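You operate a simulated robot arm through the tools that you are given. There is no shell and no other tool. Be economical: measure what you need, move in short steps, check, and stop when the job is done.

Carry out the task below with a simulated robot arm. There is one attempt and no reset: what you move stays moved.

## Task
Take the block out of the jig, lock the empty slide in the machine and shut the guard.
Fine: the block goes in the yellow frame; red lever left open; the jig stays locked; the other oval blocks stay.
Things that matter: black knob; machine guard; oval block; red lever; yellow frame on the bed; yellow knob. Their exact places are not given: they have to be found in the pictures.

Only the result counts: the job must be done as asked and must still hold three seconds after the hand-in. Knocking over, shifting, dropping, spilling or breaking anything else fails it.

## Robot
A 7-joint arm with a two-finger parallel gripper on a trunk, on a base that drives. Base frame: it is fixed to the floor where the robot stands at the start and does not move with it; the origin is under the middle of the robot, x ahead of it, y to its left, z up; the surface under the hand at the start is at about z = 850. Readings come in mm, rad, newtons and seconds.
With the tool pointing down near the work surface it reaches from about 280 to 720 mm from the robot's upright axis, wherever it stands. Its first joint turns from -2.897 to 2.897 rad. Places, roughly: black knob [800, 200, 900]; machine guard [900, -400, 1100]; oval block (11x5x3 cm) [300, -900, 300]; red lever [800, -100, 900]; yellow frame on the bed [600, 200, 800]; yellow knob [500, 0, 900]. Payload 1.57 kg.
The TCP is the grasp point between the finger pads, 30 mm short of the fingertips. In the tool frame z runs along the fingers and y along their closing line. Largest opening 80 mm; finger width 17, thickness 12; the body of the gripper, 40 by 82 mm, starts 80 mm behind the TCP.
Orientation is told as [roll, pitch, yaw] about the base's x, y, z axes, in that order, counted from this pose: with the fingers straight down and closing along the base's y, the tool's x points along the base's -x, its y along +y and its z along -z.

## Interface
- The arm moves only by the tool nudge_tool. Its argument "motion" is a list of rows, each a list of 3 entries, a list of its own where there are three numbers: the gripper command, from -1 (fully open) to 1 (shut), values between in proportion, then the shift along the tool's x, y, z in mm, then the turn, a rotation vector about the tool's x, y, z in rad. In form: [[grip, [tx, ty, tz], [rx, ry, rz]], ...]. A call has 1 to 8 rows; each row shifts and turns the commanded pose from where the row before left it, along the tool's axes as they then stand. Each row takes 0.2 s and may step no farther than 50 mm and 0.15 rad from the row before; otherwise, or with a gripper value out of range, the whole call is refused. Where a pose cannot be reached the arm comes as near as it can. A force on the tool above 60 N (or 10 N above the force at the start of the call, whichever is more), or a blocked arm, ends the call early, and 0.2 s more pass. The fingers move at their own pace (about 72 mm/s each) and stop on an object; they squeeze with about 31 N. The grip force told is the motor's: it shows also when the fingers shut on nothing. Time passes only in rows, and 0.2 s behind the last, so rows that do not move let the fingers close. It gives the time, the measured TCP pose, the force on the tool (base axes), the opening and the grip force at its end, in the units of the frame above (readings bear some noise), with the torque about the TCP (base axes, N m) and any sound that the robot's microphone picked up.
- Cameras (640 x 400 px; columns grow to the right, rows downward): "scene" is now at [-0.2, 115.8, 1416.9]; the picture's right is [-0.25, -0.97, 0.00], its down [-0.34, 0.09, -0.94] and it looks along [0.91, -0.23, -0.35] (base axes); focal length 243 px, centre (320, 200). "wrist" rides on the gripper at [72, -7, -122] in the tool frame; the picture's right is [0.09, 1.00, 0.00], its down [-0.84, 0.08, -0.54] and it looks along [-0.54, 0.05, 0.84] (tool axes); focal length 238 px, centre (320, 200).
- capture(camera): a new picture of that camera. The clock stands still meanwhile.
- move_column(by): slides the trunk up (or, below 0, down) by that many mm; the arm and the scene camera ride with it, the base frame stays. It gives what a move gives, with no picture.
- drive_base(legs): drives the robot by 1 to 6 legs, each [ahead, left, turn to the left] in mm, mm and rad, along the robot's own axes; the way and the turn of a leg run together, so that a leg with both is an arc; at most 1500 mm and 3.142 rad a leg. The arm and the cameras ride along, it lands a little off, and it stops where it bumps. It gives what a move gives.
- pan_tilt(pan, tilt): turns the head with the scene camera to pan (to the left, within 1.501 rad either way) and tilt (down, from -0.506 to 1.204), counted from straight ahead of the robot. It gives what a move gives.
- locate(camera, pixels): there is no depth. For up to 12 entries [column, row, z] of the newest picture of that camera ("zoom" is the newest enlarged one), the place [x, y] in the base frame at which the ray of that pixel passes the height z, good to about 2 mm. The clock stands still meanwhile.
- zoom(camera, box): a new picture of the part [left, top, right, bottom] of that camera's present view, enlarged. The clock stands still meanwhile.
- hand_in(): hands the job in; it is judged then, once.

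Keep the steps short. Do not move on a guess: measure, check each grasp and each placing, and mend mistakes. In all there are 80 turns and 52 pictures (those below and enlarged ones count). Leave the gripper open and the arm clear of the work at the hand-in unless told otherwise, and finish with a single line.

The tools are called after "Call:" as name(argument=value, ...) on one line, values as JSON. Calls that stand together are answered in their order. nudge_tool: Moves the arm, as the interface text tells. Its arguments: {"type":"object","properties":{"motion":{"type":"array"}},"required":["motion"]} The other tools are called the same way: move_column (by) slides the trunk up or down; drive_base (legs) drives the base; pan_tilt (pan, tilt) turns the head that bears the scene camera; capture (camera) takes a picture; locate (camera, pixels) gives the place at which the rays of pixels pass given heights; zoom (camera, box) takes an enlarged picture of a part of a camera's view; hand_in () hands the job in.

At the start:

```text
time_s: 0.0
eef_pos: [407.5, 55.2, 1300.8]
tcp_rot: [0.0, 0.0, 0.002]
ft_force: [0.3, -0.7, 1.0]
moment: [-0.02, -0.02, -0.02]
grip_width: 80.1
gripper_force: 0.1
trunk travel left (down, up): [-50.0, 65.0]
robot x, y, heading: [-1.3, 2.8, 0.001]
head pan, tilt: [-0.25, 0.36]
```

scene: 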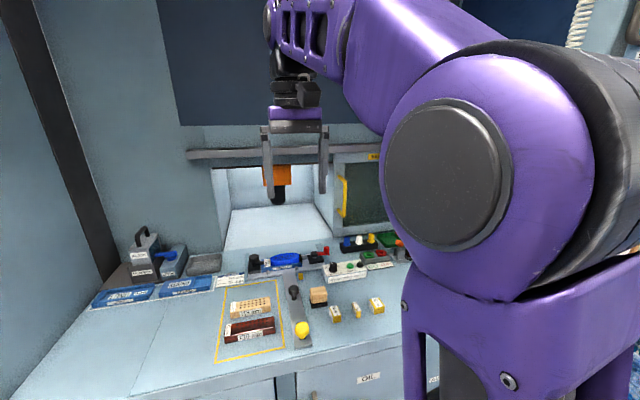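
wrist: 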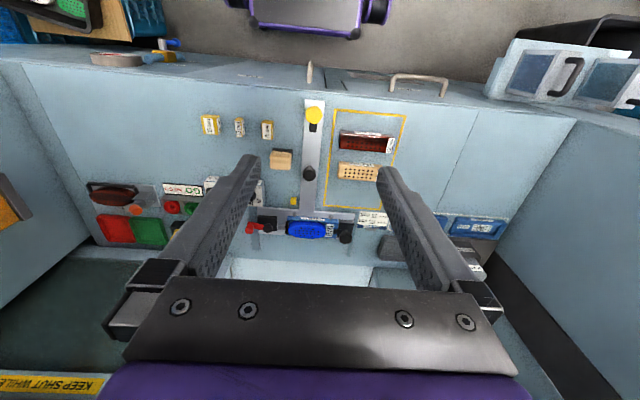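

I see the bench with the yellow frame, a slide with a yellow knob and black knobs, and a blue oval block. Next I enlarge the key regions.

Call:
zoom(camera="wrist", box=[180, 90, 420, 250])

Call:
zoom(camera="scene", box=[200, 130, 420, 370])

```text
2.50 times, centred on (300, 170) of wrist
```

zoom: 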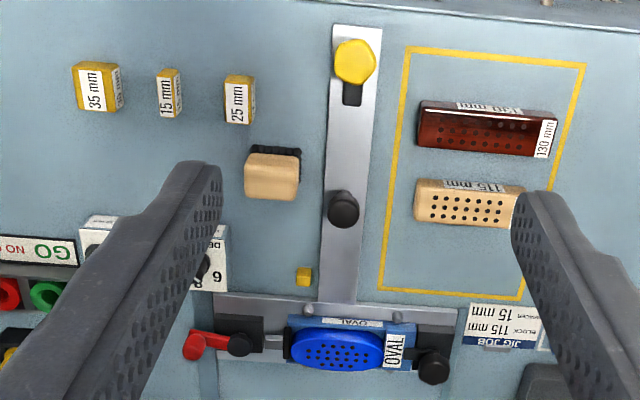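

```text
1.67 times, centred on (310, 250) of scene
```

zoom: 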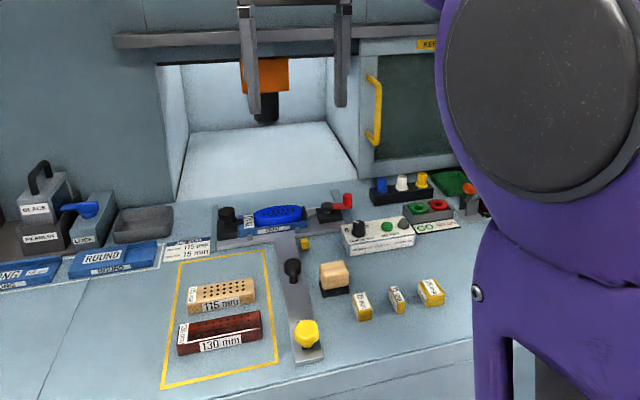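

Now rough positions of the parts from the wrist picture, at z = 850 and 900.

Call:
locate(camera="wrist", pixels=[[314, 114, 900], [309, 174, 900], [307, 230, 890], [345, 236, 900], [252, 228, 900], [268, 228, 900], [336, 109, 850], [406, 116, 850], [380, 209, 850], [324, 206, 850], [373, 142, 870], [360, 170, 870]])

Call:
pan_tilt(pan=-0.5, tilt=0.3)

Call:
capture(camera="scene")

```text
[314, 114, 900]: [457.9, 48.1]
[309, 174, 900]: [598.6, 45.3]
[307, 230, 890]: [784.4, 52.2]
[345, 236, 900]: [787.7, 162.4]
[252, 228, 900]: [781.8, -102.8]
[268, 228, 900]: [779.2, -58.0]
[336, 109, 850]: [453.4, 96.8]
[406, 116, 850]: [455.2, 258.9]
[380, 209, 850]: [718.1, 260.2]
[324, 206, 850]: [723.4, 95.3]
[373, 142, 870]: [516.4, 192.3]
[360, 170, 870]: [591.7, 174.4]
```

```text
time_s: 0.8
eef_pos: [407.6, 55.3, 1299.0]
tcp_rot: [0.0, 0.001, 0.0]
ft_force: [0.7, -0.1, -0.1]
moment: [0.03, 0.03, 0.02]
grip_width: 80.2
gripper_force: 0.1
trunk travel left (down, up): [-50.0, 65.0]
robot x, y, heading: [0.1, 0.1, -0.004]
head pan, tilt: [-0.499, 0.3]
```

```text
47 pictures are left
```

scene: 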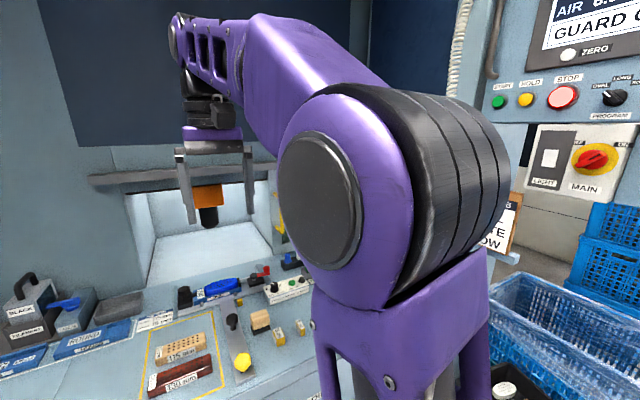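

The fingers are straight down. I move forward and lower for a close view of the jig with the wrist camera.

Call:
nudge_tool(motion=[[-1, [-33, 0, 30], [0, 0, 0]], [-1, [-33, 0, 30], [0, 0, 0]], [-1, [-33, 0, 30], [0, 0, 0]], [-1, [-33, 0, 30], [0, 0, 0]], [-1, [-33, 0, 30], [0, 0, 0]], [-1, [-33, 0, 30], [0, 0, 0]], [-1, [0, 0, 0], [0, 0, 0]]])

Call:
capture(camera="wrist")

Call:
pan_tilt(pan=-0.2, tilt=0.45)

Call:
capture(camera="scene")

```text
time_s: 2.4
eef_pos: [607.0, 55.1, 1118.7]
tcp_rot: [-0.001, -0.001, -0.001]
ft_force: [-0.1, -0.1, -0.3]
moment: [-0.02, -0.01, 0.02]
grip_width: 80.2
gripper_force: 0.2
trunk travel left (down, up): [-50.0, 65.0]
robot x, y, heading: [2.1, -2.2, 0.002]
head pan, tilt: [-0.499, 0.3]
```

```text
46 pictures are left
```

wrist: 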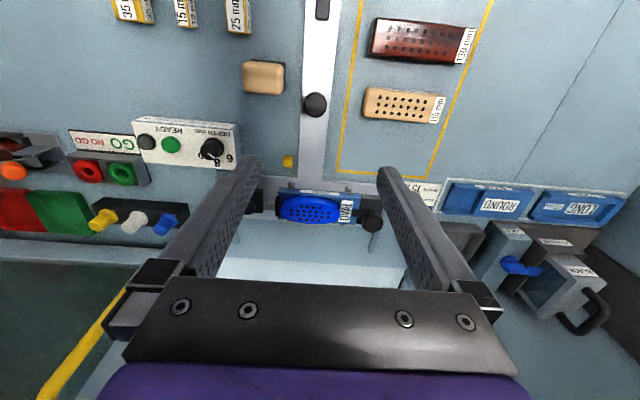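

```text
time_s: 3.2
eef_pos: [606.7, 54.9, 1119.8]
tcp_rot: [0.001, 0.001, 0.001]
ft_force: [0.7, -0.9, 0.5]
moment: [0.0, -0.02, 0.01]
grip_width: 79.9
gripper_force: 0.1
trunk travel left (down, up): [-50.0, 65.0]
robot x, y, heading: [0.9, 0.9, -0.005]
head pan, tilt: [-0.201, 0.45]
```

```text
45 pictures are left
```

scene: 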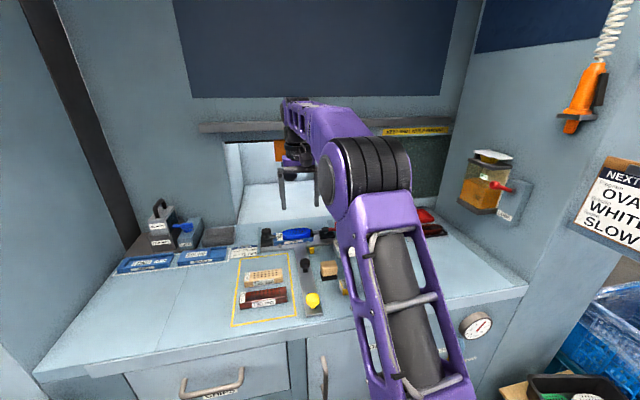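

The jig appears at about (310,208) between the fingers; I enlarge it.

Call:
zoom(camera="wrist", box=[230, 150, 400, 256])

Call:
zoom(camera="scene", box=[220, 210, 360, 330])

```text
3.76 times, centred on (315, 203) of wrist
```

zoom: 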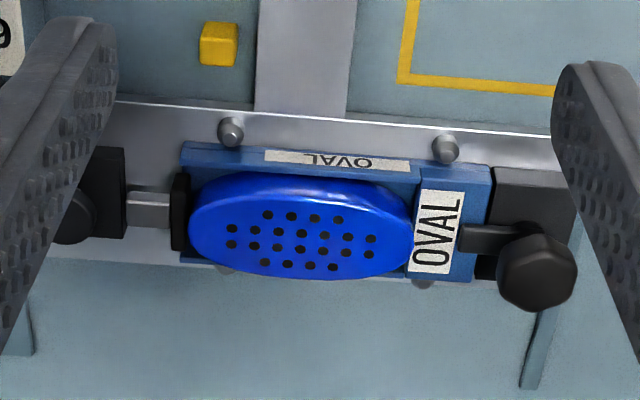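

```text
3.33 times, centred on (290, 270) of scene
```

zoom: 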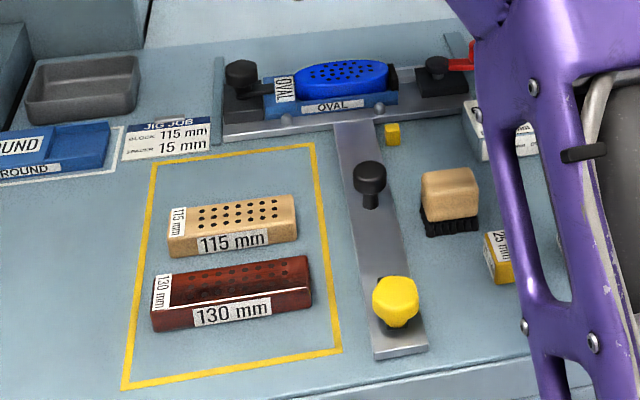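

The T-slide carries the oval jig, with its black lock knob on the left and red lever on the right. The yellow knob sits at the near end of the bar. I pull back to look at the yellow knob and the mid knob closely.

Call:
nudge_tool(motion=[[-1, [45, 0, 0], [0, 0, 0]], [-1, [45, 0, 10], [0, 0, 0]], [-1, [45, 0, 20], [0, 0, 0]], [-1, [45, 0, 20], [0, 0, 0]], [-1, [0, 0, 0], [0, 0, 0]]])

Call:
capture(camera="wrist")

Call:
capture(camera="scene")

```text
time_s: 4.4
eef_pos: [424.4, 56.4, 1068.4]
tcp_rot: [0.0, 0.001, 0.0]
ft_force: [-0.4, 0.0, 0.3]
moment: [-0.01, -0.02, -0.01]
grip_width: 80.1
gripper_force: 0.1
trunk travel left (down, up): [-50.0, 65.0]
robot x, y, heading: [-1.9, -0.4, 0.001]
head pan, tilt: [-0.201, 0.45]
```

```text
42 pictures are left
```

wrist: 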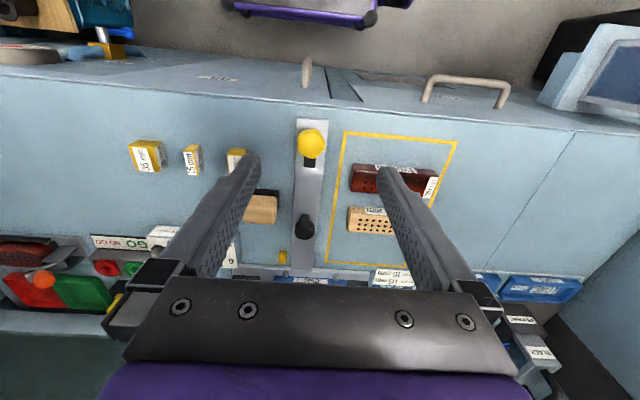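

```text
41 pictures are left
```

scene: 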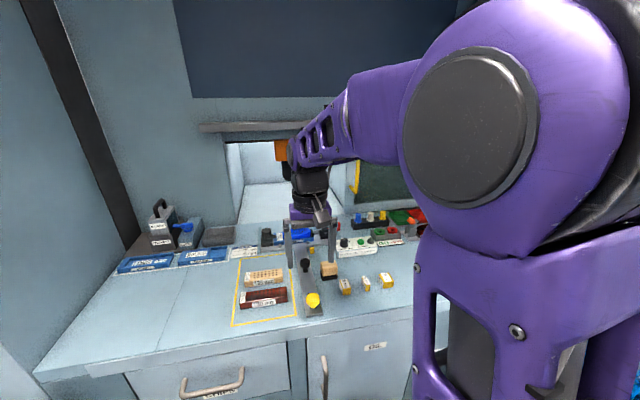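

Call:
zoom(camera="wrist", box=[250, 110, 410, 250])

Call:
zoom(camera="scene", box=[270, 220, 420, 320])

```text
2.86 times, centred on (330, 180) of wrist
```

zoom: 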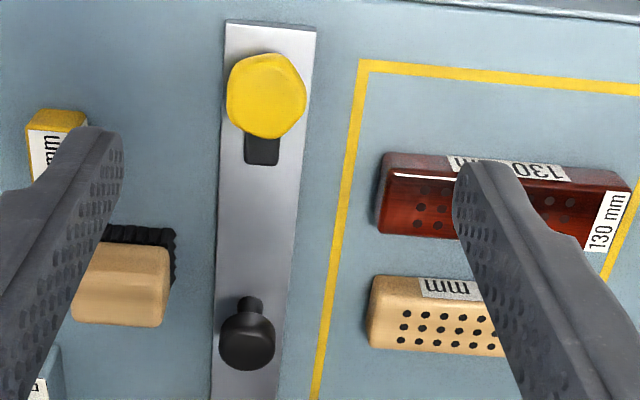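

```text
4.00 times, centred on (345, 270) of scene
```

zoom: 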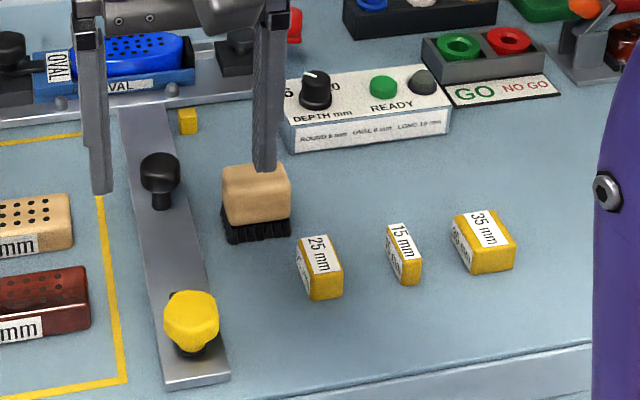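

I now look closely at the red lever: going to about (600,-80,1060).

Call:
nudge_tool(motion=[[-1, [-35, -33, 0], [0, 0, 0]], [-1, [-35, -33, 0], [0, 0, 0]], [-1, [-35, -33, 0], [0, 0, 0]], [-1, [-35, -33, 0], [0, 0, 0]], [-1, [-30, 0, 15], [0, 0, 0]], [-1, [0, 0, 0], [0, 0, 0]]])

Call:
capture(camera="wrist")

Call:
zoom(camera="wrist", box=[240, 120, 420, 260])

```text
time_s: 5.8
eef_pos: [597.3, -77.4, 1055.0]
tcp_rot: [-0.001, 0.0, 0.001]
ft_force: [-0.5, -0.3, 0.0]
moment: [0.02, 0.05, -0.01]
grip_width: 80.0
gripper_force: 0.0
trunk travel left (down, up): [-50.0, 65.0]
robot x, y, heading: [-2.5, -1.6, 0.004]
head pan, tilt: [-0.201, 0.45]
```

```text
38 pictures are left
```

wrist: 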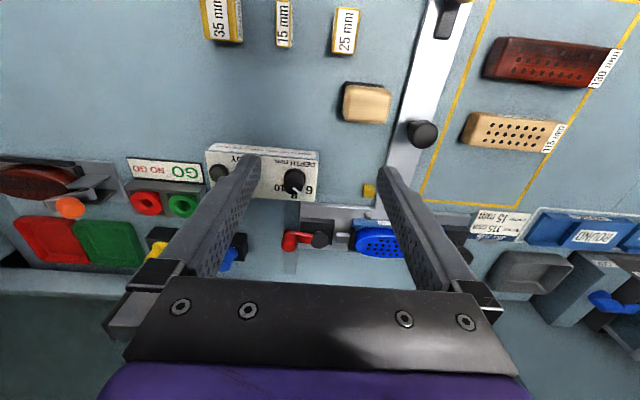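

```text
2.86 times, centred on (330, 190) of wrist
```

zoom: 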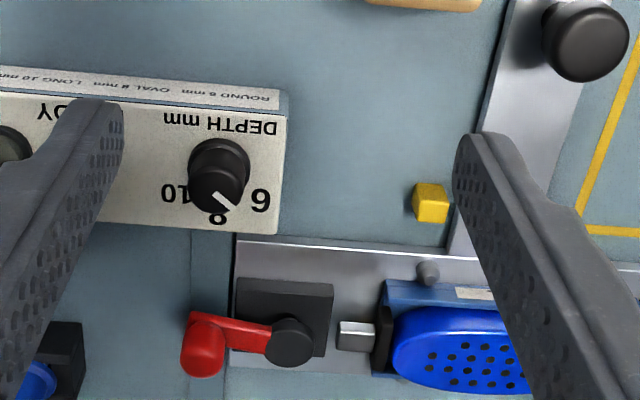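

The red lever has a pivot near zoom (290,340) and a standing handle at (203,360). I measure the handle, pivot and other spots at several heights.

Call:
locate(camera="zoom", pixels=[[203, 362, 900], [203, 362, 930], [206, 322, 880], [291, 343, 900], [291, 355, 880], [432, 205, 860], [236, 236, 860], [236, 236, 870], [284, 312, 880], [430, 270, 875], [585, 45, 900], [585, 45, 920]])

Call:
nudge_tool(motion=[[-1, [-25, 0, 0], [0, 0, 0]], [-1, [0, -45, 0], [0, 0, 0]], [-1, [0, 0, 25], [0, 0, 0]], [-1, [0, 0, 0], [0, 0, 0]]])

Call:
zoom(camera="wrist", box=[240, 120, 420, 260])

```text
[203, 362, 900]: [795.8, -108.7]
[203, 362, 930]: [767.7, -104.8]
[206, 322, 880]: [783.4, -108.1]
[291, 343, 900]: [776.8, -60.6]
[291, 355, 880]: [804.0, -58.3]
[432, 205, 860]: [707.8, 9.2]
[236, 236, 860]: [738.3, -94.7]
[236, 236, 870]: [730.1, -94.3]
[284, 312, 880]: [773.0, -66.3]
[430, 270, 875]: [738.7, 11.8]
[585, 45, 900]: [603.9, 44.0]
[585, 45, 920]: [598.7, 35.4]
```

```text
time_s: 6.8
eef_pos: [621.0, -122.3, 1031.1]
tcp_rot: [-0.001, 0.001, 0.0]
ft_force: [-0.6, 0.7, 0.8]
moment: [0.02, 0.02, 0.01]
grip_width: 79.9
gripper_force: 0.0
trunk travel left (down, up): [-50.0, 65.0]
robot x, y, heading: [1.3, -1.7, 0.006]
head pan, tilt: [-0.201, 0.45]
```

```text
2.86 times, centred on (330, 190) of wrist
```

zoom: 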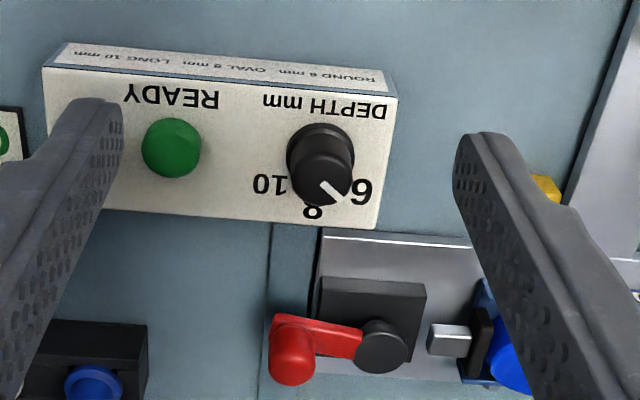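

Call:
locate(camera="zoom", pixels=[[291, 372, 900], [291, 372, 915], [291, 372, 930], [285, 322, 880], [285, 322, 890], [381, 348, 900], [381, 348, 910], [325, 231, 860], [545, 188, 860], [395, 225, 880], [395, 225, 900], [320, 165, 900]])

```text
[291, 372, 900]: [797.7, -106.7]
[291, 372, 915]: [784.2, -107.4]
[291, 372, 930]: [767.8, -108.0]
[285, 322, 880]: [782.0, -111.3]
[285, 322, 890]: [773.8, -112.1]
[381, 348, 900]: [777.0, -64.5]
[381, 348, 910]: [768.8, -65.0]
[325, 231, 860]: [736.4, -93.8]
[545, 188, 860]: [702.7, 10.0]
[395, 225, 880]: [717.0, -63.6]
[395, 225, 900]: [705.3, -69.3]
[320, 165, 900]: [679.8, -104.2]
```

Handle stands at about (781,-108), z 880–918; pivot about (778,-62). Before going in with the hand, I check where the machine front wall and the opening are.

Call:
pan_tilt(pan=-0.05, tilt=0.4)

Call:
capture(camera="scene")

Call:
zoom(camera="scene", box=[180, 90, 420, 240])

```text
time_s: 7.5
eef_pos: [619.7, -122.8, 1031.8]
tcp_rot: [0.0, 0.001, -0.001]
ft_force: [0.6, 0.7, 0.1]
moment: [-0.03, -0.01, 0.01]
grip_width: 79.9
gripper_force: 0.0
trunk travel left (down, up): [-50.0, 65.0]
robot x, y, heading: [-0.7, -1.2, 0.001]
head pan, tilt: [-0.051, 0.4]
```

```text
35 pictures are left
```

scene: 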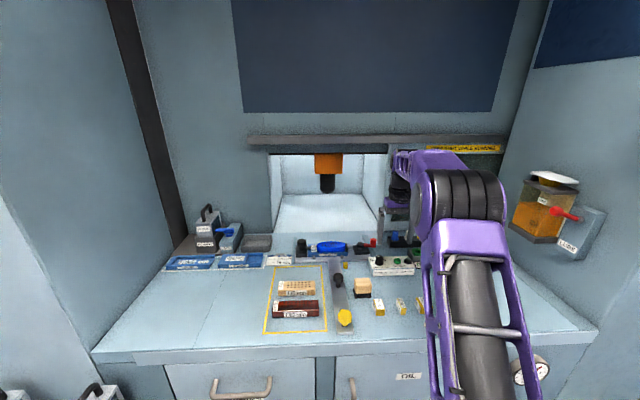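

```text
2.67 times, centred on (300, 165) of scene
```

zoom: 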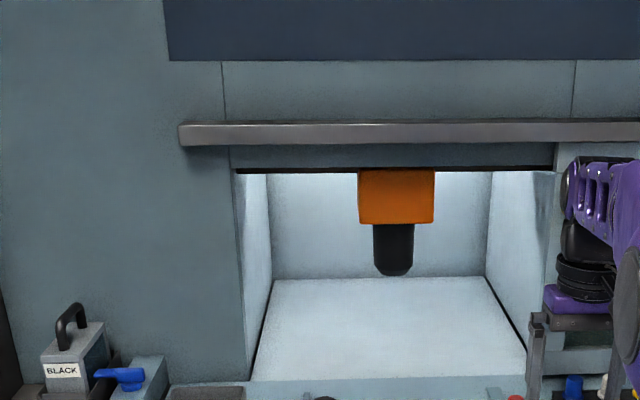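

Call:
locate(camera="zoom", pixels=[[250, 380, 850], [527, 378, 850], [275, 280, 850], [485, 277, 850], [170, 385, 850], [236, 172, 1100], [555, 170, 1100], [180, 135, 1150]])

Call:
locate(camera="scene", pixels=[[277, 238, 850], [240, 250, 850], [180, 255, 850], [324, 349, 850], [328, 183, 950], [330, 240, 880]])

```text
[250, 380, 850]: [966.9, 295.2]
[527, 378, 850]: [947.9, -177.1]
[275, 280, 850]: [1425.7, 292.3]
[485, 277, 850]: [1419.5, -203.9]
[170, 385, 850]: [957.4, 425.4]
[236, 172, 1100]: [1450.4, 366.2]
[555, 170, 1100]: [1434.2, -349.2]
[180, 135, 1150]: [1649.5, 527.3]
```

```text
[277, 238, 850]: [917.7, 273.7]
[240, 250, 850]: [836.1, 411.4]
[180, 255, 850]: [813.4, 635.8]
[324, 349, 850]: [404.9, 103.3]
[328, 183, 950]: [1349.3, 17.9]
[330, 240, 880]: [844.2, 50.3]
```

The wall front is at x≈950, so there is room. I turn the hand +90° in yaw (fingers closing along x) at this safe height.

Call:
nudge_tool(motion=[[-1, [0, 0, 0], [0, 0, -0.1428]], [-1, [0, 0, 0], [0, 0, -0.1428]], [-1, [0, 0, 0], [0, 0, -0.1428]], [-1, [0, 0, 0], [0, 0, -0.1428]], [-1, [0, 0, 0], [0, 0, -0.1428]], [-1, [0, 0, 0], [0, 0, -0.1428]], [-1, [0, 0, 0], [0, 0, -0.1428]], [-1, [0, 0, 0], [0, 0, -0.1428]]])

Call:
nudge_tool(motion=[[-0.1, [0, 0, 0], [0, 0, -0.1428]], [-0.1, [0, 0, 0], [0, 0, -0.1428]], [-0.1, [0, 0, 0], [0, 0, -0.1428]], [-0.1, [0, -48, 0], [0, 0, 0]], [-0.1, [0, -48, 0], [0, 0, 0]], [-0.1, [-14, -48, 0], [0, 0, 0]], [-0.1, [0, -17, 0], [0, 0, 0]], [-0.1, [0, 0, 0], [0, 0, 0]]])

Call:
capture(camera="wrist")

```text
time_s: 9.3
eef_pos: [620.9, -121.0, 1029.9]
tcp_rot: [-0.001, 0.0, 1.144]
ft_force: [-0.1, 0.2, 0.1]
moment: [-0.02, -0.01, 0.02]
grip_width: 79.6
gripper_force: 0.0
trunk travel left (down, up): [-50.0, 65.0]
robot x, y, heading: [-3.2, -0.4, -0.004]
head pan, tilt: [-0.051, 0.4]
```

```text
time_s: 11.1
eef_pos: [697.0, -109.3, 1007.7]
tcp_rot: [-0.001, 0.001, 1.571]
ft_force: [-0.1, 0.6, -0.2]
moment: [-0.01, 0.0, 0.02]
grip_width: 44.1
gripper_force: 0.0
out of reach, approached as far as the arm can: row 5, 6, 7
trunk travel left (down, up): [-50.0, 65.0]
robot x, y, heading: [0.5, -2.3, 0.002]
head pan, tilt: [-0.051, 0.4]
```

```text
33 pictures are left
```

wrist: 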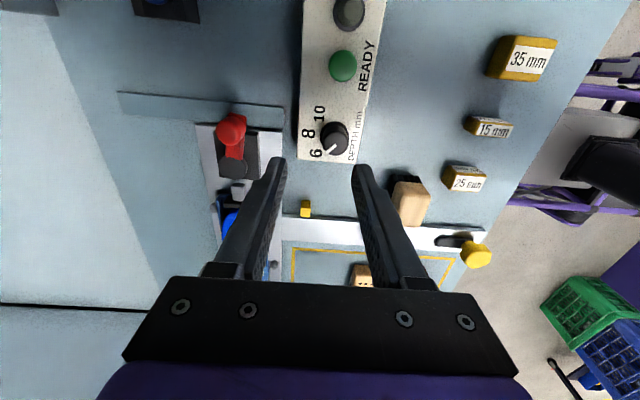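

The arm runs out of reach here; I drive the base ahead 120 mm (bench edge is at x≈405, robot axis at 0).

Call:
drive_base(legs=[[100, 0, 0]])

Call:
capture(camera="wrist")

```text
time_s: 12.3
eef_pos: [777.4, -109.4, 1002.9]
tcp_rot: [0.008, 0.0, 1.569]
ft_force: [0.6, -0.2, 0.3]
moment: [-0.01, 0.01, 0.0]
grip_width: 44.1
gripper_force: 0.1
trunk travel left (down, up): [-50.0, 65.0]
robot x, y, heading: [79.4, 2.4, 0.001]
head pan, tilt: [-0.051, 0.4]
stopped in leg 1: the robot was blocked; the commanded pose is now the measured one
```

```text
32 pictures are left
```

wrist: 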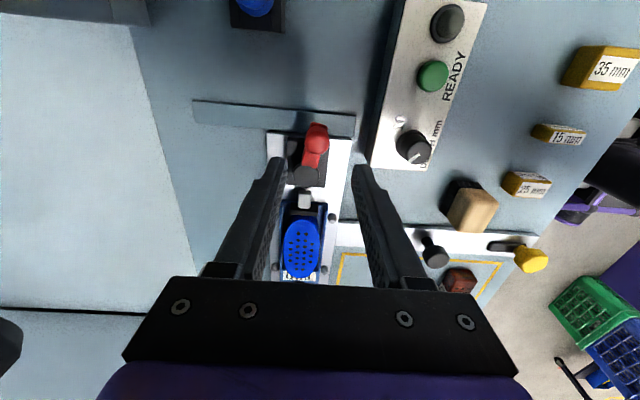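

Base is up against the bench (x=79); the hand is over the lever. I verify the handle position.

Call:
locate(camera="wrist", pixels=[[317, 131, 918], [313, 157, 885], [305, 177, 895], [303, 245, 890], [435, 252, 910], [528, 262, 900], [495, 247, 860], [488, 246, 860], [545, 236, 860]])

Call:
zoom(camera="wrist", box=[260, 100, 380, 200])

```text
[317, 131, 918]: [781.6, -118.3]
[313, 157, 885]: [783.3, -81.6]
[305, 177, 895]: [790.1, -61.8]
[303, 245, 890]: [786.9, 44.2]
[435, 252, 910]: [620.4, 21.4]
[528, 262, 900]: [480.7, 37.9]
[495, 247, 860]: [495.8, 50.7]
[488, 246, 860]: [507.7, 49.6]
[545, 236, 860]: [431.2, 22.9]
```

```text
4.00 times, centred on (320, 150) of wrist
```

zoom: 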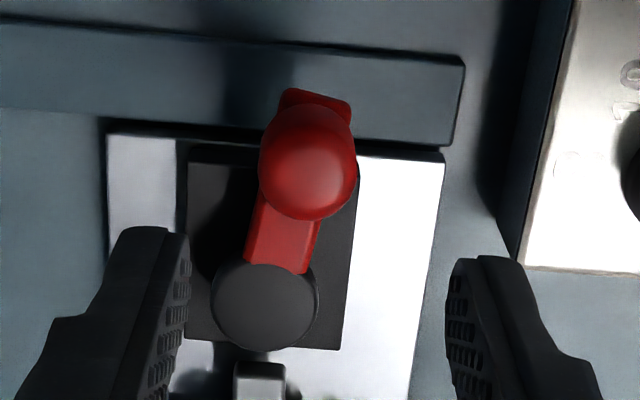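

I descend with fingers 44 mm apart straddling the handle in x, to TCP z≈917.

Call:
nudge_tool(motion=[[-0.1, [0, -4, 40], [0, 0, 0]], [-0.1, [0, 0, 30], [0, 0, 0]], [-0.1, [0, 0, 15], [0, 0, 0]], [-0.1, [0, 0, 0], [0, 0, 0]]])

Call:
zoom(camera="wrist", box=[220, 80, 420, 240])

```text
time_s: 13.3
eef_pos: [780.8, -108.6, 918.9]
tcp_rot: [0.006, 0.001, 1.568]
ft_force: [0.4, 0.1, -0.2]
moment: [0.0, 0.01, 0.02]
grip_width: 44.1
gripper_force: 0.0
trunk travel left (down, up): [-50.0, 65.0]
robot x, y, heading: [84.4, -0.2, 0.002]
head pan, tilt: [-0.051, 0.4]
```

```text
2.50 times, centred on (320, 160) of wrist
```

zoom: 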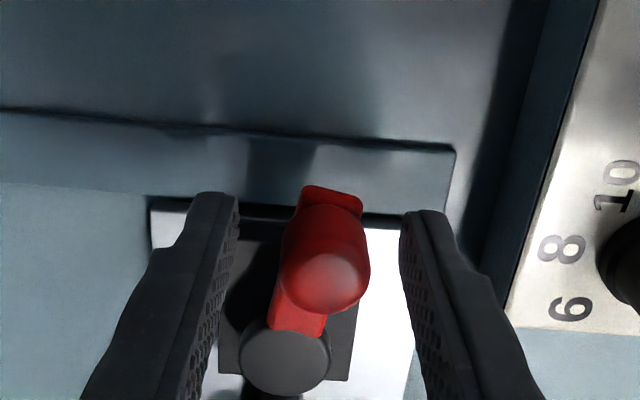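

The handle stands centrally between the fingers. I close.

Call:
nudge_tool(motion=[[1, [0, 0, 0], [0, 0, 0]], [1, [0, 0, 0], [0, 0, 0]], [1, [0, 0, 0], [0, 0, 0]]])

```text
time_s: 14.1
eef_pos: [779.9, -107.9, 919.6]
tcp_rot: [0.008, 0.0, 1.569]
ft_force: [-5.0, -0.3, 0.7]
moment: [-0.01, 0.09, 0.04]
grip_width: 22.3
gripper_force: 35.0
trunk travel left (down, up): [-50.0, 65.0]
robot x, y, heading: [80.2, 2.1, -0.004]
head pan, tilt: [-0.051, 0.4]
```

Gripped at 22 mm. I try a small swing toward the robot (−x), following the arc about the pivot.

Call:
nudge_tool(motion=[[1, [-0.2, 4.6, 0], [0, 0, 0.1]], [1, [-0.2, 4.6, 0], [0, 0, 0.1]], [1, [-0.2, 4.6, 0], [0, 0, 0.1]]])

```text
time_s: 14.9
eef_pos: [768.2, -105.3, 920.2]
tcp_rot: [0.007, -0.003, 1.268]
ft_force: [-1.7, 11.4, 6.9]
moment: [0.04, 0.1, 0.26]
grip_width: 22.2
gripper_force: 35.1
trunk travel left (down, up): [-50.0, 65.0]
robot x, y, heading: [80.4, -3.5, -0.003]
head pan, tilt: [-0.051, 0.4]
```

It moves with small forces. Continue the swing.

Call:
nudge_tool(motion=[[1, [-0.4, 4.4, 0], [0, 0, 0.1]], [1, [-0.4, 4.4, 0], [0, 0, 0.1]], [1, [-0.4, 4.4, 0], [0, 0, 0.1]], [1, [-0.4, 4.4, 0], [0, 0, 0.1]]])

Call:
zoom(camera="wrist", box=[200, 60, 440, 260])

```text
time_s: 15.9
eef_pos: [754.8, -97.1, 919.7]
tcp_rot: [0.003, -0.001, 0.868]
ft_force: [13.8, 18.8, 4.9]
moment: [0.62, -0.52, 0.12]
grip_width: 22.4
gripper_force: 34.7
trunk travel left (down, up): [-50.0, 65.0]
robot x, y, heading: [82.9, 4.4, -0.003]
head pan, tilt: [-0.051, 0.4]
```

```text
2.00 times, centred on (320, 160) of wrist
```

zoom: 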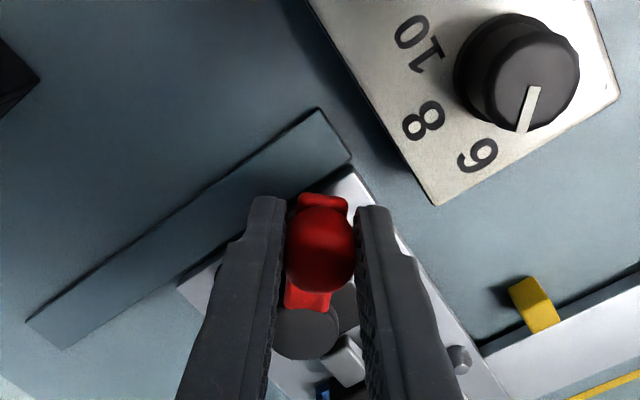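

The lever follows; the pull is radial inward, so I shrink the radius a bit while swinging on.

Call:
nudge_tool(motion=[[1, [-1.5, 4.0, 0], [0, 0, 0.1]], [1, [-1.5, 4.0, 0], [0, 0, 0.1]], [1, [-1.2, 4.0, 0], [0, 0, 0.1]], [1, [-1, 4.0, 0], [0, 0, 0.1]], [1, [-0.6, 4.0, 0], [0, 0, 0.1]]])

Call:
zoom(camera="wrist", box=[200, 60, 440, 260])

```text
time_s: 17.1
eef_pos: [744.8, -80.2, 918.9]
tcp_rot: [0.002, 0.008, 0.365]
ft_force: [-5.3, -3.3, 18.2]
moment: [-0.3, 0.84, 0.0]
grip_width: 22.2
gripper_force: 35.5
trunk travel left (down, up): [-50.0, 65.0]
robot x, y, heading: [80.3, 3.8, -0.001]
head pan, tilt: [-0.051, 0.4]
```

```text
2.00 times, centred on (320, 160) of wrist
```

zoom: 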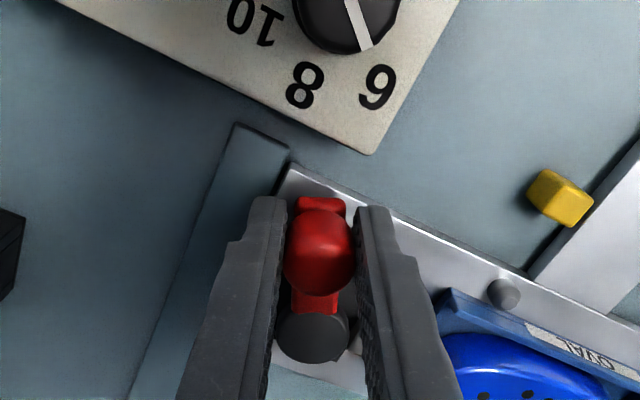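

About 69° swung. I go on a bit further, watching for a stop.

Call:
nudge_tool(motion=[[1, [-0.2, 3.9, 0], [0, 0, 0.1]], [1, [-0.2, 3.9, 0], [0, 0, 0.1]], [1, [-0.2, 3.9, 0], [0, 0, 0.1]], [1, [-0.2, 3.9, 0], [0, 0, 0.1]]])

Call:
zoom(camera="wrist", box=[200, 60, 440, 260])

```text
time_s: 18.1
eef_pos: [743.6, -61.4, 918.9]
tcp_rot: [0.003, 0.005, -0.032]
ft_force: [-4.0, 2.7, 13.8]
moment: [0.08, -0.09, 0.17]
grip_width: 22.2
gripper_force: 34.8
trunk travel left (down, up): [-50.0, 65.0]
robot x, y, heading: [81.3, 2.8, -0.002]
head pan, tilt: [-0.051, 0.4]
```

```text
2.00 times, centred on (320, 160) of wrist
```

zoom: 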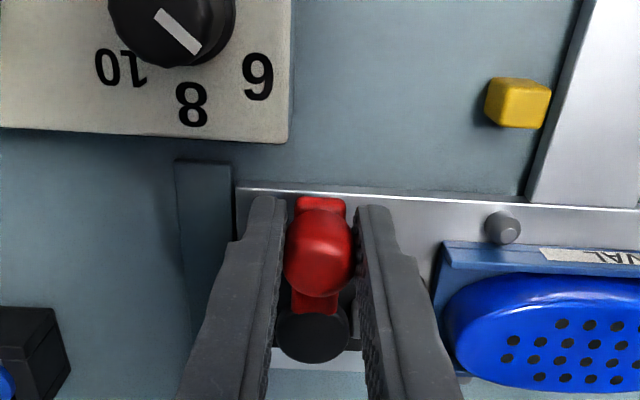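

At ~92°. I test two more steps for a stop.

Call:
nudge_tool(motion=[[1, [-0.2, 3.9, 0], [0, 0, 0.1]], [1, [-0.2, 3.9, 0], [0, 0, 0.1]]])

```text
time_s: 18.7
eef_pos: [743.0, -60.1, 918.3]
tcp_rot: [-0.007, 0.004, -0.236]
ft_force: [-2.8, -14.5, 10.9]
moment: [-0.58, -0.4, 0.39]
grip_width: 22.4
gripper_force: 34.8
trunk travel left (down, up): [-50.0, 65.0]
robot x, y, heading: [81.6, -2.8, -0.003]
head pan, tilt: [-0.051, 0.4]
```

There is a stop at 90°. I back off the pressure, open to 44 mm and lift.

Call:
nudge_tool(motion=[[1, [0.2, -5, 0], [0, 0, -0.15]], [0.0, [0, 0, 0], [0, 0, 0]], [0.0, [0, 0, 0], [0, 0, 0]], [0.0, [0, 0, 30], [0, 0, 0]]])

```text
time_s: 19.7
eef_pos: [742.7, -59.4, 890.7]
tcp_rot: [0.0, 0.002, -0.082]
ft_force: [-6.0, 2.7, 20.0]
moment: [-0.22, 0.07, -0.04]
grip_width: 39.7
gripper_force: 0.0
trunk travel left (down, up): [-50.0, 65.0]
robot x, y, heading: [83.9, -2.0, 0.0]
head pan, tilt: [-0.051, 0.4]
```

I stepped the wrong way (tool z is down); only 20 N of contact. I lift straight up now.

Call:
nudge_tool(motion=[[0.0, [0, 0, -30], [0, 0, 0]], [0.0, [0, 0, -45], [0, 0, 0]], [-0.5, [0, 0, -45], [0, 0, 0.03]], [-0.5, [0, -10, -20], [0, 0, 0]], [-0.5, [25, 0, 0], [0, 0, 0.04]]])

Call:
capture(camera="wrist")

Call:
zoom(camera="wrist", box=[240, 120, 420, 260])

```text
time_s: 20.9
eef_pos: [715.6, -70.8, 1030.4]
tcp_rot: [0.0, 0.007, -0.151]
ft_force: [-0.2, 0.3, -0.9]
moment: [-0.03, 0.02, -0.06]
grip_width: 59.8
gripper_force: 0.1
trunk travel left (down, up): [-50.0, 65.0]
robot x, y, heading: [83.9, -2.5, -0.002]
head pan, tilt: [-0.051, 0.4]
```

```text
26 pictures are left
```

wrist: 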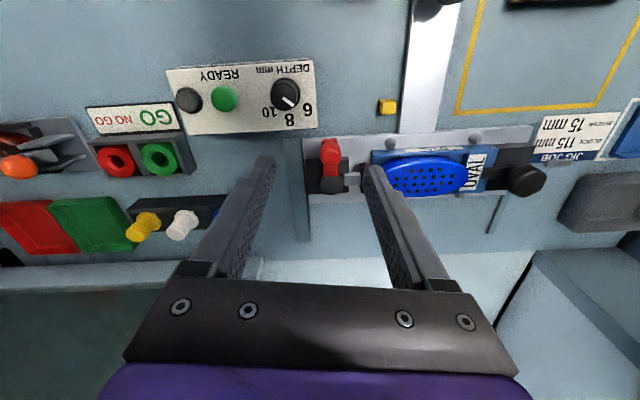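

```text
2.86 times, centred on (330, 190) of wrist
```

zoom: 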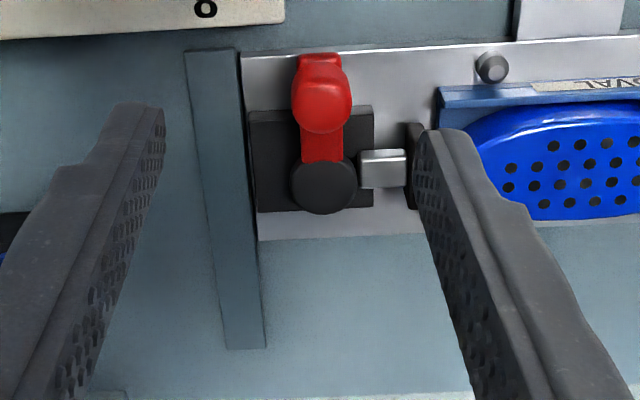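

The clamp pad is now clear of the block and the lever is open. I turn the hand to yaw −90° and go above the block.

Call:
locate(camera="wrist", pixels=[[426, 176, 890], [426, 176, 900], [385, 175, 885], [468, 175, 885], [425, 197, 885], [426, 151, 880]])

Call:
nudge_tool(motion=[[-1, [0, 0, 0], [0, 0, 0.142]], [-1, [0, 0, 0], [0, 0, 0.142]], [-1, [0, 0, 0], [0, 0, 0.142]], [-1, [0, 0, 0], [0, 0, 0.142]], [-1, [0, 0, 0], [0, 0, 0.142]], [-1, [0, 0, 0], [0, 0, 0.142]], [-1, [0, 0, 0], [0, 0, 0.142]], [-1, [0, 0, 0], [0, 0, 0.142]]])

Call:
nudge_tool(motion=[[-1, [0, 0, 0], [0, 0, 0.142]], [-1, [0, 0, 0], [0, 0, 0.142]], [-1, [40, 23, 0], [0, 0, 0]], [-1, [40, 23, 0], [0, 0, 0]], [-1, [38, 23, 0], [0, 0, 0]], [-1, [0, 0, 0], [0, 0, 0]]])

Call:
capture(camera="wrist")

```text
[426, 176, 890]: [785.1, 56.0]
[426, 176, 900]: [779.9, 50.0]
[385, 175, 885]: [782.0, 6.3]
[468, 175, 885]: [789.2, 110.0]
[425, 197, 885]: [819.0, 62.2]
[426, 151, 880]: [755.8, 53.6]
```

```text
time_s: 22.7
eef_pos: [716.4, -67.5, 1028.0]
tcp_rot: [-0.008, 0.0, -1.29]
ft_force: [-0.9, 0.1, 0.1]
moment: [-0.01, -0.02, 0.01]
grip_width: 80.0
gripper_force: 0.1
trunk travel left (down, up): [-50.0, 65.0]
robot x, y, heading: [80.9, 2.1, -0.005]
head pan, tilt: [-0.051, 0.4]
```

```text
time_s: 24.1
eef_pos: [779.9, 52.2, 1024.3]
tcp_rot: [-0.007, 0.0, -1.573]
ft_force: [-0.6, 0.2, 0.6]
moment: [-0.02, 0.02, 0.0]
grip_width: 79.6
gripper_force: 0.1
out of reach, approached as far as the arm can: row 5
trunk travel left (down, up): [-50.0, 65.0]
robot x, y, heading: [84.3, 2.0, 0.002]
head pan, tilt: [-0.051, 0.4]
```

```text
24 pictures are left
```

wrist: 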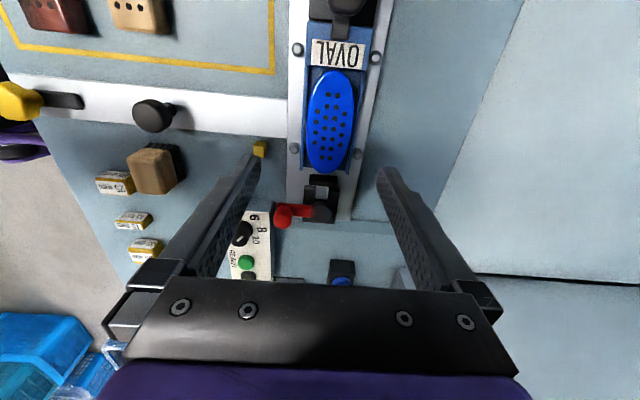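

I locate the block's extents and the jig features.

Call:
locate(camera="wrist", pixels=[[332, 72, 890], [330, 172, 890], [307, 122, 885], [357, 115, 885], [336, 118, 892], [336, 118, 880]])

Call:
zoom(camera="wrist", box=[260, 30, 420, 240])

```text
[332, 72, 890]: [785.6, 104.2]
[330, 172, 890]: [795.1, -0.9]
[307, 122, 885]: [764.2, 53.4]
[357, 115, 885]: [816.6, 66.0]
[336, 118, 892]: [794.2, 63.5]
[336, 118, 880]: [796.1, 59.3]
```

```text
1.90 times, centred on (340, 135) of wrist
```

zoom: 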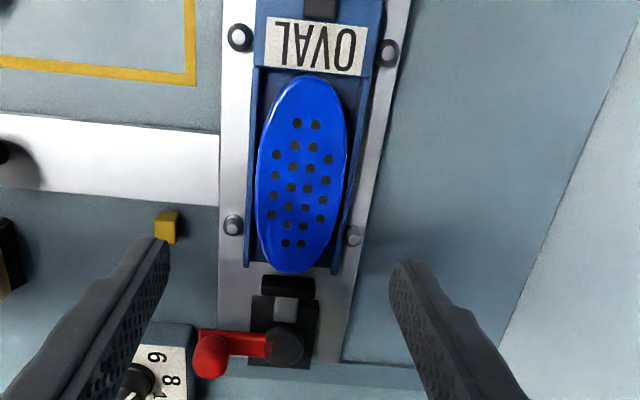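

Block centre ≈ (790,52). I descend open with the fingers either side in x to z≈910 and check.

Call:
nudge_tool(motion=[[-1, [0, 0, 40], [0, 0, 0]], [-1, [0, 5, 40], [0, 0, 0]], [-1, [0, 5, 32], [0, 0, 0]], [-1, [0, 0, 0], [0, 0, 0]]])

Call:
capture(camera="wrist")

```text
time_s: 25.1
eef_pos: [787.9, 51.8, 918.0]
tcp_rot: [-0.003, -0.001, -1.571]
ft_force: [0.4, -0.8, -0.1]
moment: [0.0, 0.04, 0.01]
grip_width: 79.9
gripper_force: 0.0
trunk travel left (down, up): [-50.0, 65.0]
robot x, y, heading: [79.3, 1.8, -0.005]
head pan, tilt: [-0.051, 0.4]
```

```text
22 pictures are left
```

wrist: 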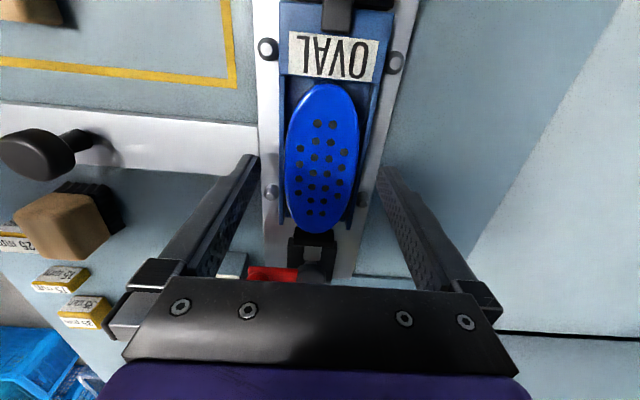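

Call:
locate(camera="wrist", pixels=[[325, 85, 880], [320, 234, 880], [325, 85, 890], [320, 234, 890], [286, 157, 880], [359, 157, 880], [278, 157, 870], [368, 157, 870]])

```text
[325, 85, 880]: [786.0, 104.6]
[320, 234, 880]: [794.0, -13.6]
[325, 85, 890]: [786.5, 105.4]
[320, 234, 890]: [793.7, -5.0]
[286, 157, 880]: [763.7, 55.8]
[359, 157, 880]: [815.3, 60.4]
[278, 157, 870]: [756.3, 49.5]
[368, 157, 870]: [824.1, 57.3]
```

Block top ≈ z 890. I lower to z≈907 (tips 877) and close.

Call:
nudge_tool(motion=[[-1, [0, 2, 11], [0, 0, 0]], [1, [0, 0, 0], [0, 0, 0]], [1, [0, 0, 0], [0, 0, 0]], [1, [0, 0, 0], [0, 0, 0]]])

```text
time_s: 26.1
eef_pos: [789.4, 50.4, 904.7]
tcp_rot: [-0.011, 0.0, -1.571]
ft_force: [-4.0, -0.3, 0.3]
moment: [-0.01, 0.28, 0.07]
grip_width: 61.5
gripper_force: 31.3
trunk travel left (down, up): [-50.0, 65.0]
robot x, y, heading: [83.0, 1.7, 0.001]
head pan, tilt: [-0.051, 0.4]
```

61.5 mm is wider than the block (50), so I'm on the jig walls. I open, rise 8 mm and close again.

Call:
nudge_tool(motion=[[-0.9, [0, 0, 0], [0, 0, 0]], [-0.9, [0, 0, -8], [0, 0, 0]], [1, [0, 0, 0], [0, 0, 0]], [1, [0, 0, 0], [0, 0, 0]], [1, [0, 0, 0], [0, 0, 0]]])

Call:
zoom(camera="wrist", box=[230, 60, 410, 260])

```text
time_s: 27.3
eef_pos: [788.9, 51.4, 913.9]
tcp_rot: [-0.004, -0.001, -1.57]
ft_force: [-0.4, 0.3, 1.7]
moment: [0.01, 0.01, 0.05]
grip_width: 48.6
gripper_force: 30.7
trunk travel left (down, up): [-50.0, 65.0]
robot x, y, heading: [79.8, -0.8, 0.002]
head pan, tilt: [-0.051, 0.4]
```

```text
2.00 times, centred on (320, 160) of wrist
```

zoom: 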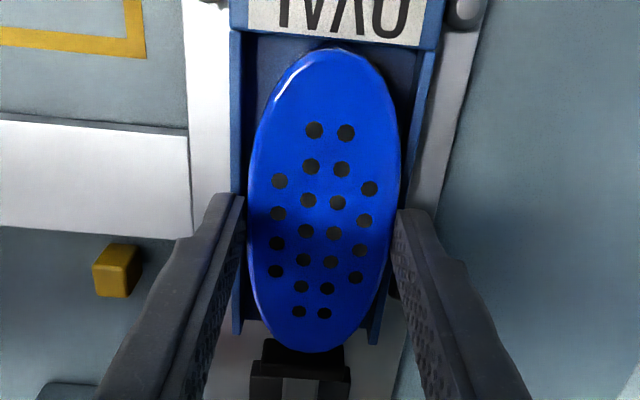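

Now 48.6 mm: on the block, but shallow. I regrip 4 mm lower for a better hold.

Call:
nudge_tool(motion=[[-0.5, [0, 0, 0], [0, 0, 0]], [-0.5, [0, 0, 4], [0, 0, 0]], [1, [0, 0, 0], [0, 0, 0]], [1, [0, 0, 0], [0, 0, 0]], [1, [0, 0, 0], [0, 0, 0]]])

```text
time_s: 28.5
eef_pos: [791.1, 52.3, 908.9]
tcp_rot: [-0.004, 0.0, -1.571]
ft_force: [-1.0, -1.9, 10.0]
moment: [0.0, -0.27, -0.01]
grip_width: 48.9
gripper_force: 30.7
trunk travel left (down, up): [-50.0, 65.0]
robot x, y, heading: [81.2, 1.2, 0.001]
head pan, tilt: [-0.051, 0.4]
```

Grip 48.9 mm at z 909. I lift slowly and straight.

Call:
nudge_tool(motion=[[1, [0, 0, -5], [0, 0, 0]], [1, [0, 0, -10], [0, 0, 0]], [1, [0, 0, -15], [0, 0, 0]], [1, [0, 0, -25], [0, 0, 0]], [1, [0, 0, 0], [0, 0, 0]]])

Call:
capture(camera="wrist")

```text
time_s: 29.7
eef_pos: [789.2, 52.9, 964.9]
tcp_rot: [-0.005, 0.003, -1.571]
ft_force: [1.0, -0.4, 0.5]
moment: [-0.01, -0.01, -0.02]
grip_width: 0.1
gripper_force: 21.5
trunk travel left (down, up): [-50.0, 65.0]
robot x, y, heading: [81.7, 1.9, 0.005]
head pan, tilt: [-0.051, 0.4]
```

```text
20 pictures are left
```

wrist: 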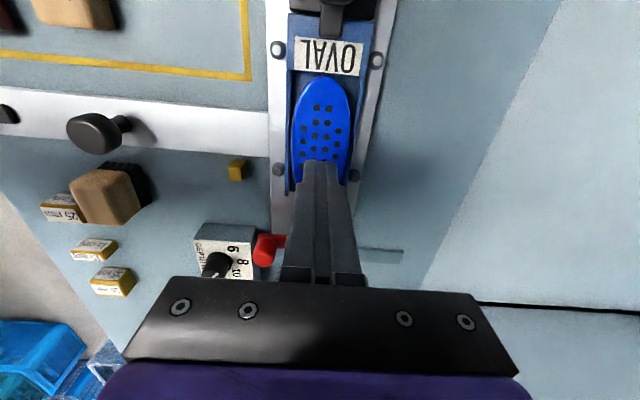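

The fingers slipped off; the block looks still seated. I enlarge to see whether it shifted.

Call:
zoom(camera="wrist", box=[260, 20, 390, 220])

```text
2.00 times, centred on (325, 120) of wrist
```

zoom: 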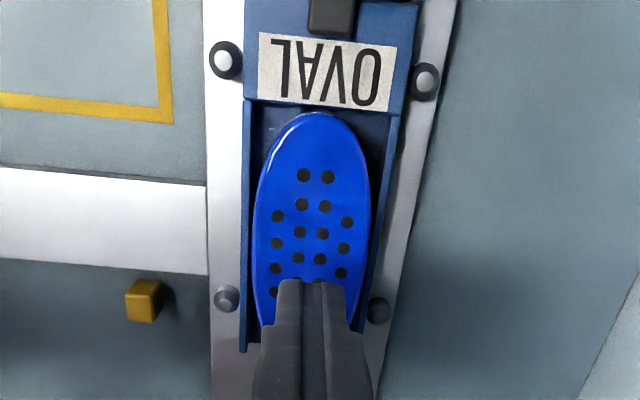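

The block hasn't moved. I go back to z≈910 centred at x=789.5, close with a longer settle.

Call:
nudge_tool(motion=[[-0.6, [0, 0, 0], [0, 0, 0]], [-0.6, [0, 0, 0], [0, 0, 0]], [-0.6, [0, 0, 30], [0, 0, 0]], [-0.6, [0, 0, 24], [0, 0, 0]], [1, [0, 0, 0], [0, 0, 0]], [1, [0, 0, 0], [0, 0, 0]], [1, [0, 0, 0], [0, 0, 0]], [1, [0, 0, 0], [0, 0, 0]]])

Call:
nudge_tool(motion=[[1, [0, 0, -2], [0, 0, 0]], [1, [0, 0, 0], [0, 0, 0]]])

Call:
nudge_tool(motion=[[1, [0, 0, -2], [0, 0, 0]], [1, [0, 0, 0], [0, 0, 0]]])

```text
time_s: 31.5
eef_pos: [789.9, 51.3, 911.9]
tcp_rot: [-0.008, 0.0, -1.57]
ft_force: [-0.9, -0.4, 0.4]
moment: [-0.02, -0.01, 0.02]
grip_width: 49.2
gripper_force: 30.8
trunk travel left (down, up): [-50.0, 65.0]
robot x, y, heading: [83.4, -0.9, -0.0]
head pan, tilt: [-0.051, 0.4]
```

```text
time_s: 32.1
eef_pos: [789.2, 53.8, 912.5]
tcp_rot: [-0.008, 0.0, -1.571]
ft_force: [-0.4, -0.2, -0.8]
moment: [0.02, -0.01, -0.02]
grip_width: 48.9
gripper_force: 30.7
trunk travel left (down, up): [-50.0, 65.0]
robot x, y, heading: [81.6, -2.7, 0.003]
head pan, tilt: [-0.051, 0.4]
```

```text
time_s: 32.7
eef_pos: [789.0, 51.4, 913.7]
tcp_rot: [-0.008, 0.001, -1.571]
ft_force: [0.4, -0.2, -0.5]
moment: [0.0, 0.02, -0.02]
grip_width: 49.2
gripper_force: 30.8
trunk travel left (down, up): [-50.0, 65.0]
robot x, y, heading: [81.5, 0.7, -0.005]
head pan, tilt: [-0.051, 0.4]
```

Width holds at 49 with no strong pull. I continue slowly.

Call:
nudge_tool(motion=[[1, [0, 0, -2], [0, 0, 0]], [1, [0, 0, -2], [0, 0, 0]], [1, [0, 0, -2], [0, 0, 0]], [1, [0, 0, 0], [0, 0, 0]]])

Call:
nudge_tool(motion=[[1, [0, 0, -3], [0, 0, 0]], [1, [0, 0, -3], [0, 0, 0]], [1, [0, 0, -3], [0, 0, 0]], [1, [0, 0, -3], [0, 0, 0]], [1, [0, 0, 0], [0, 0, 0]]])

```text
time_s: 33.7
eef_pos: [789.8, 50.1, 918.6]
tcp_rot: [-0.007, 0.0, -1.572]
ft_force: [-0.1, 0.2, -0.8]
moment: [-0.01, -0.03, -0.01]
grip_width: 49.0
gripper_force: 30.9
trunk travel left (down, up): [-50.0, 65.0]
robot x, y, heading: [80.6, -1.9, -0.004]
head pan, tilt: [-0.051, 0.4]
```

```text
time_s: 34.9
eef_pos: [789.0, 51.0, 932.5]
tcp_rot: [-0.008, 0.001, -1.571]
ft_force: [-1.1, 0.3, -1.2]
moment: [-0.01, -0.03, 0.02]
grip_width: 48.9
gripper_force: 30.4
trunk travel left (down, up): [-50.0, 65.0]
robot x, y, heading: [78.3, 2.5, -0.003]
head pan, tilt: [-0.051, 0.4]
```

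Held: tips now above the former top and width still 49. I continue raising gently.

Call:
nudge_tool(motion=[[1, [0, 0, -6], [0, 0, 0]], [1, [0, 0, -8], [0, 0, 0]], [1, [0, 0, -8], [0, 0, 0]], [1, [0, 0, -8], [0, 0, 0]], [1, [0, 0, -8], [0, 0, 0]], [1, [0, 0, -8], [0, 0, 0]], [1, [0, 0, -4], [0, 0, 0]], [1, [0, 0, 0], [0, 0, 0]]])

Call:
capture(camera="wrist")

```text
time_s: 36.7
eef_pos: [788.6, 52.9, 980.9]
tcp_rot: [-0.006, -0.001, -1.569]
ft_force: [0.5, 1.0, -0.6]
moment: [0.0, 0.0, 0.0]
grip_width: 49.0
gripper_force: 31.5
trunk travel left (down, up): [-50.0, 65.0]
robot x, y, heading: [80.1, 4.3, 0.001]
head pan, tilt: [-0.051, 0.4]
```

```text
18 pictures are left
```

wrist: 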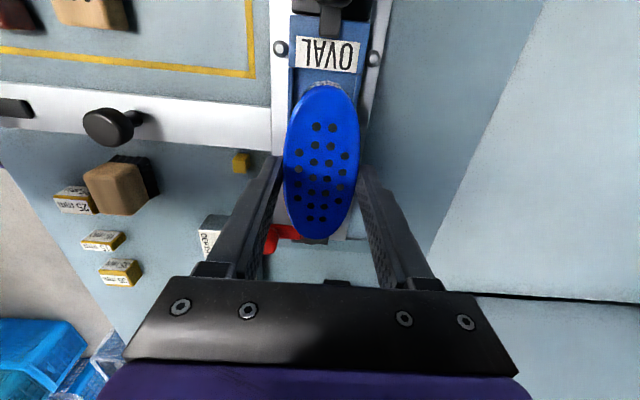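

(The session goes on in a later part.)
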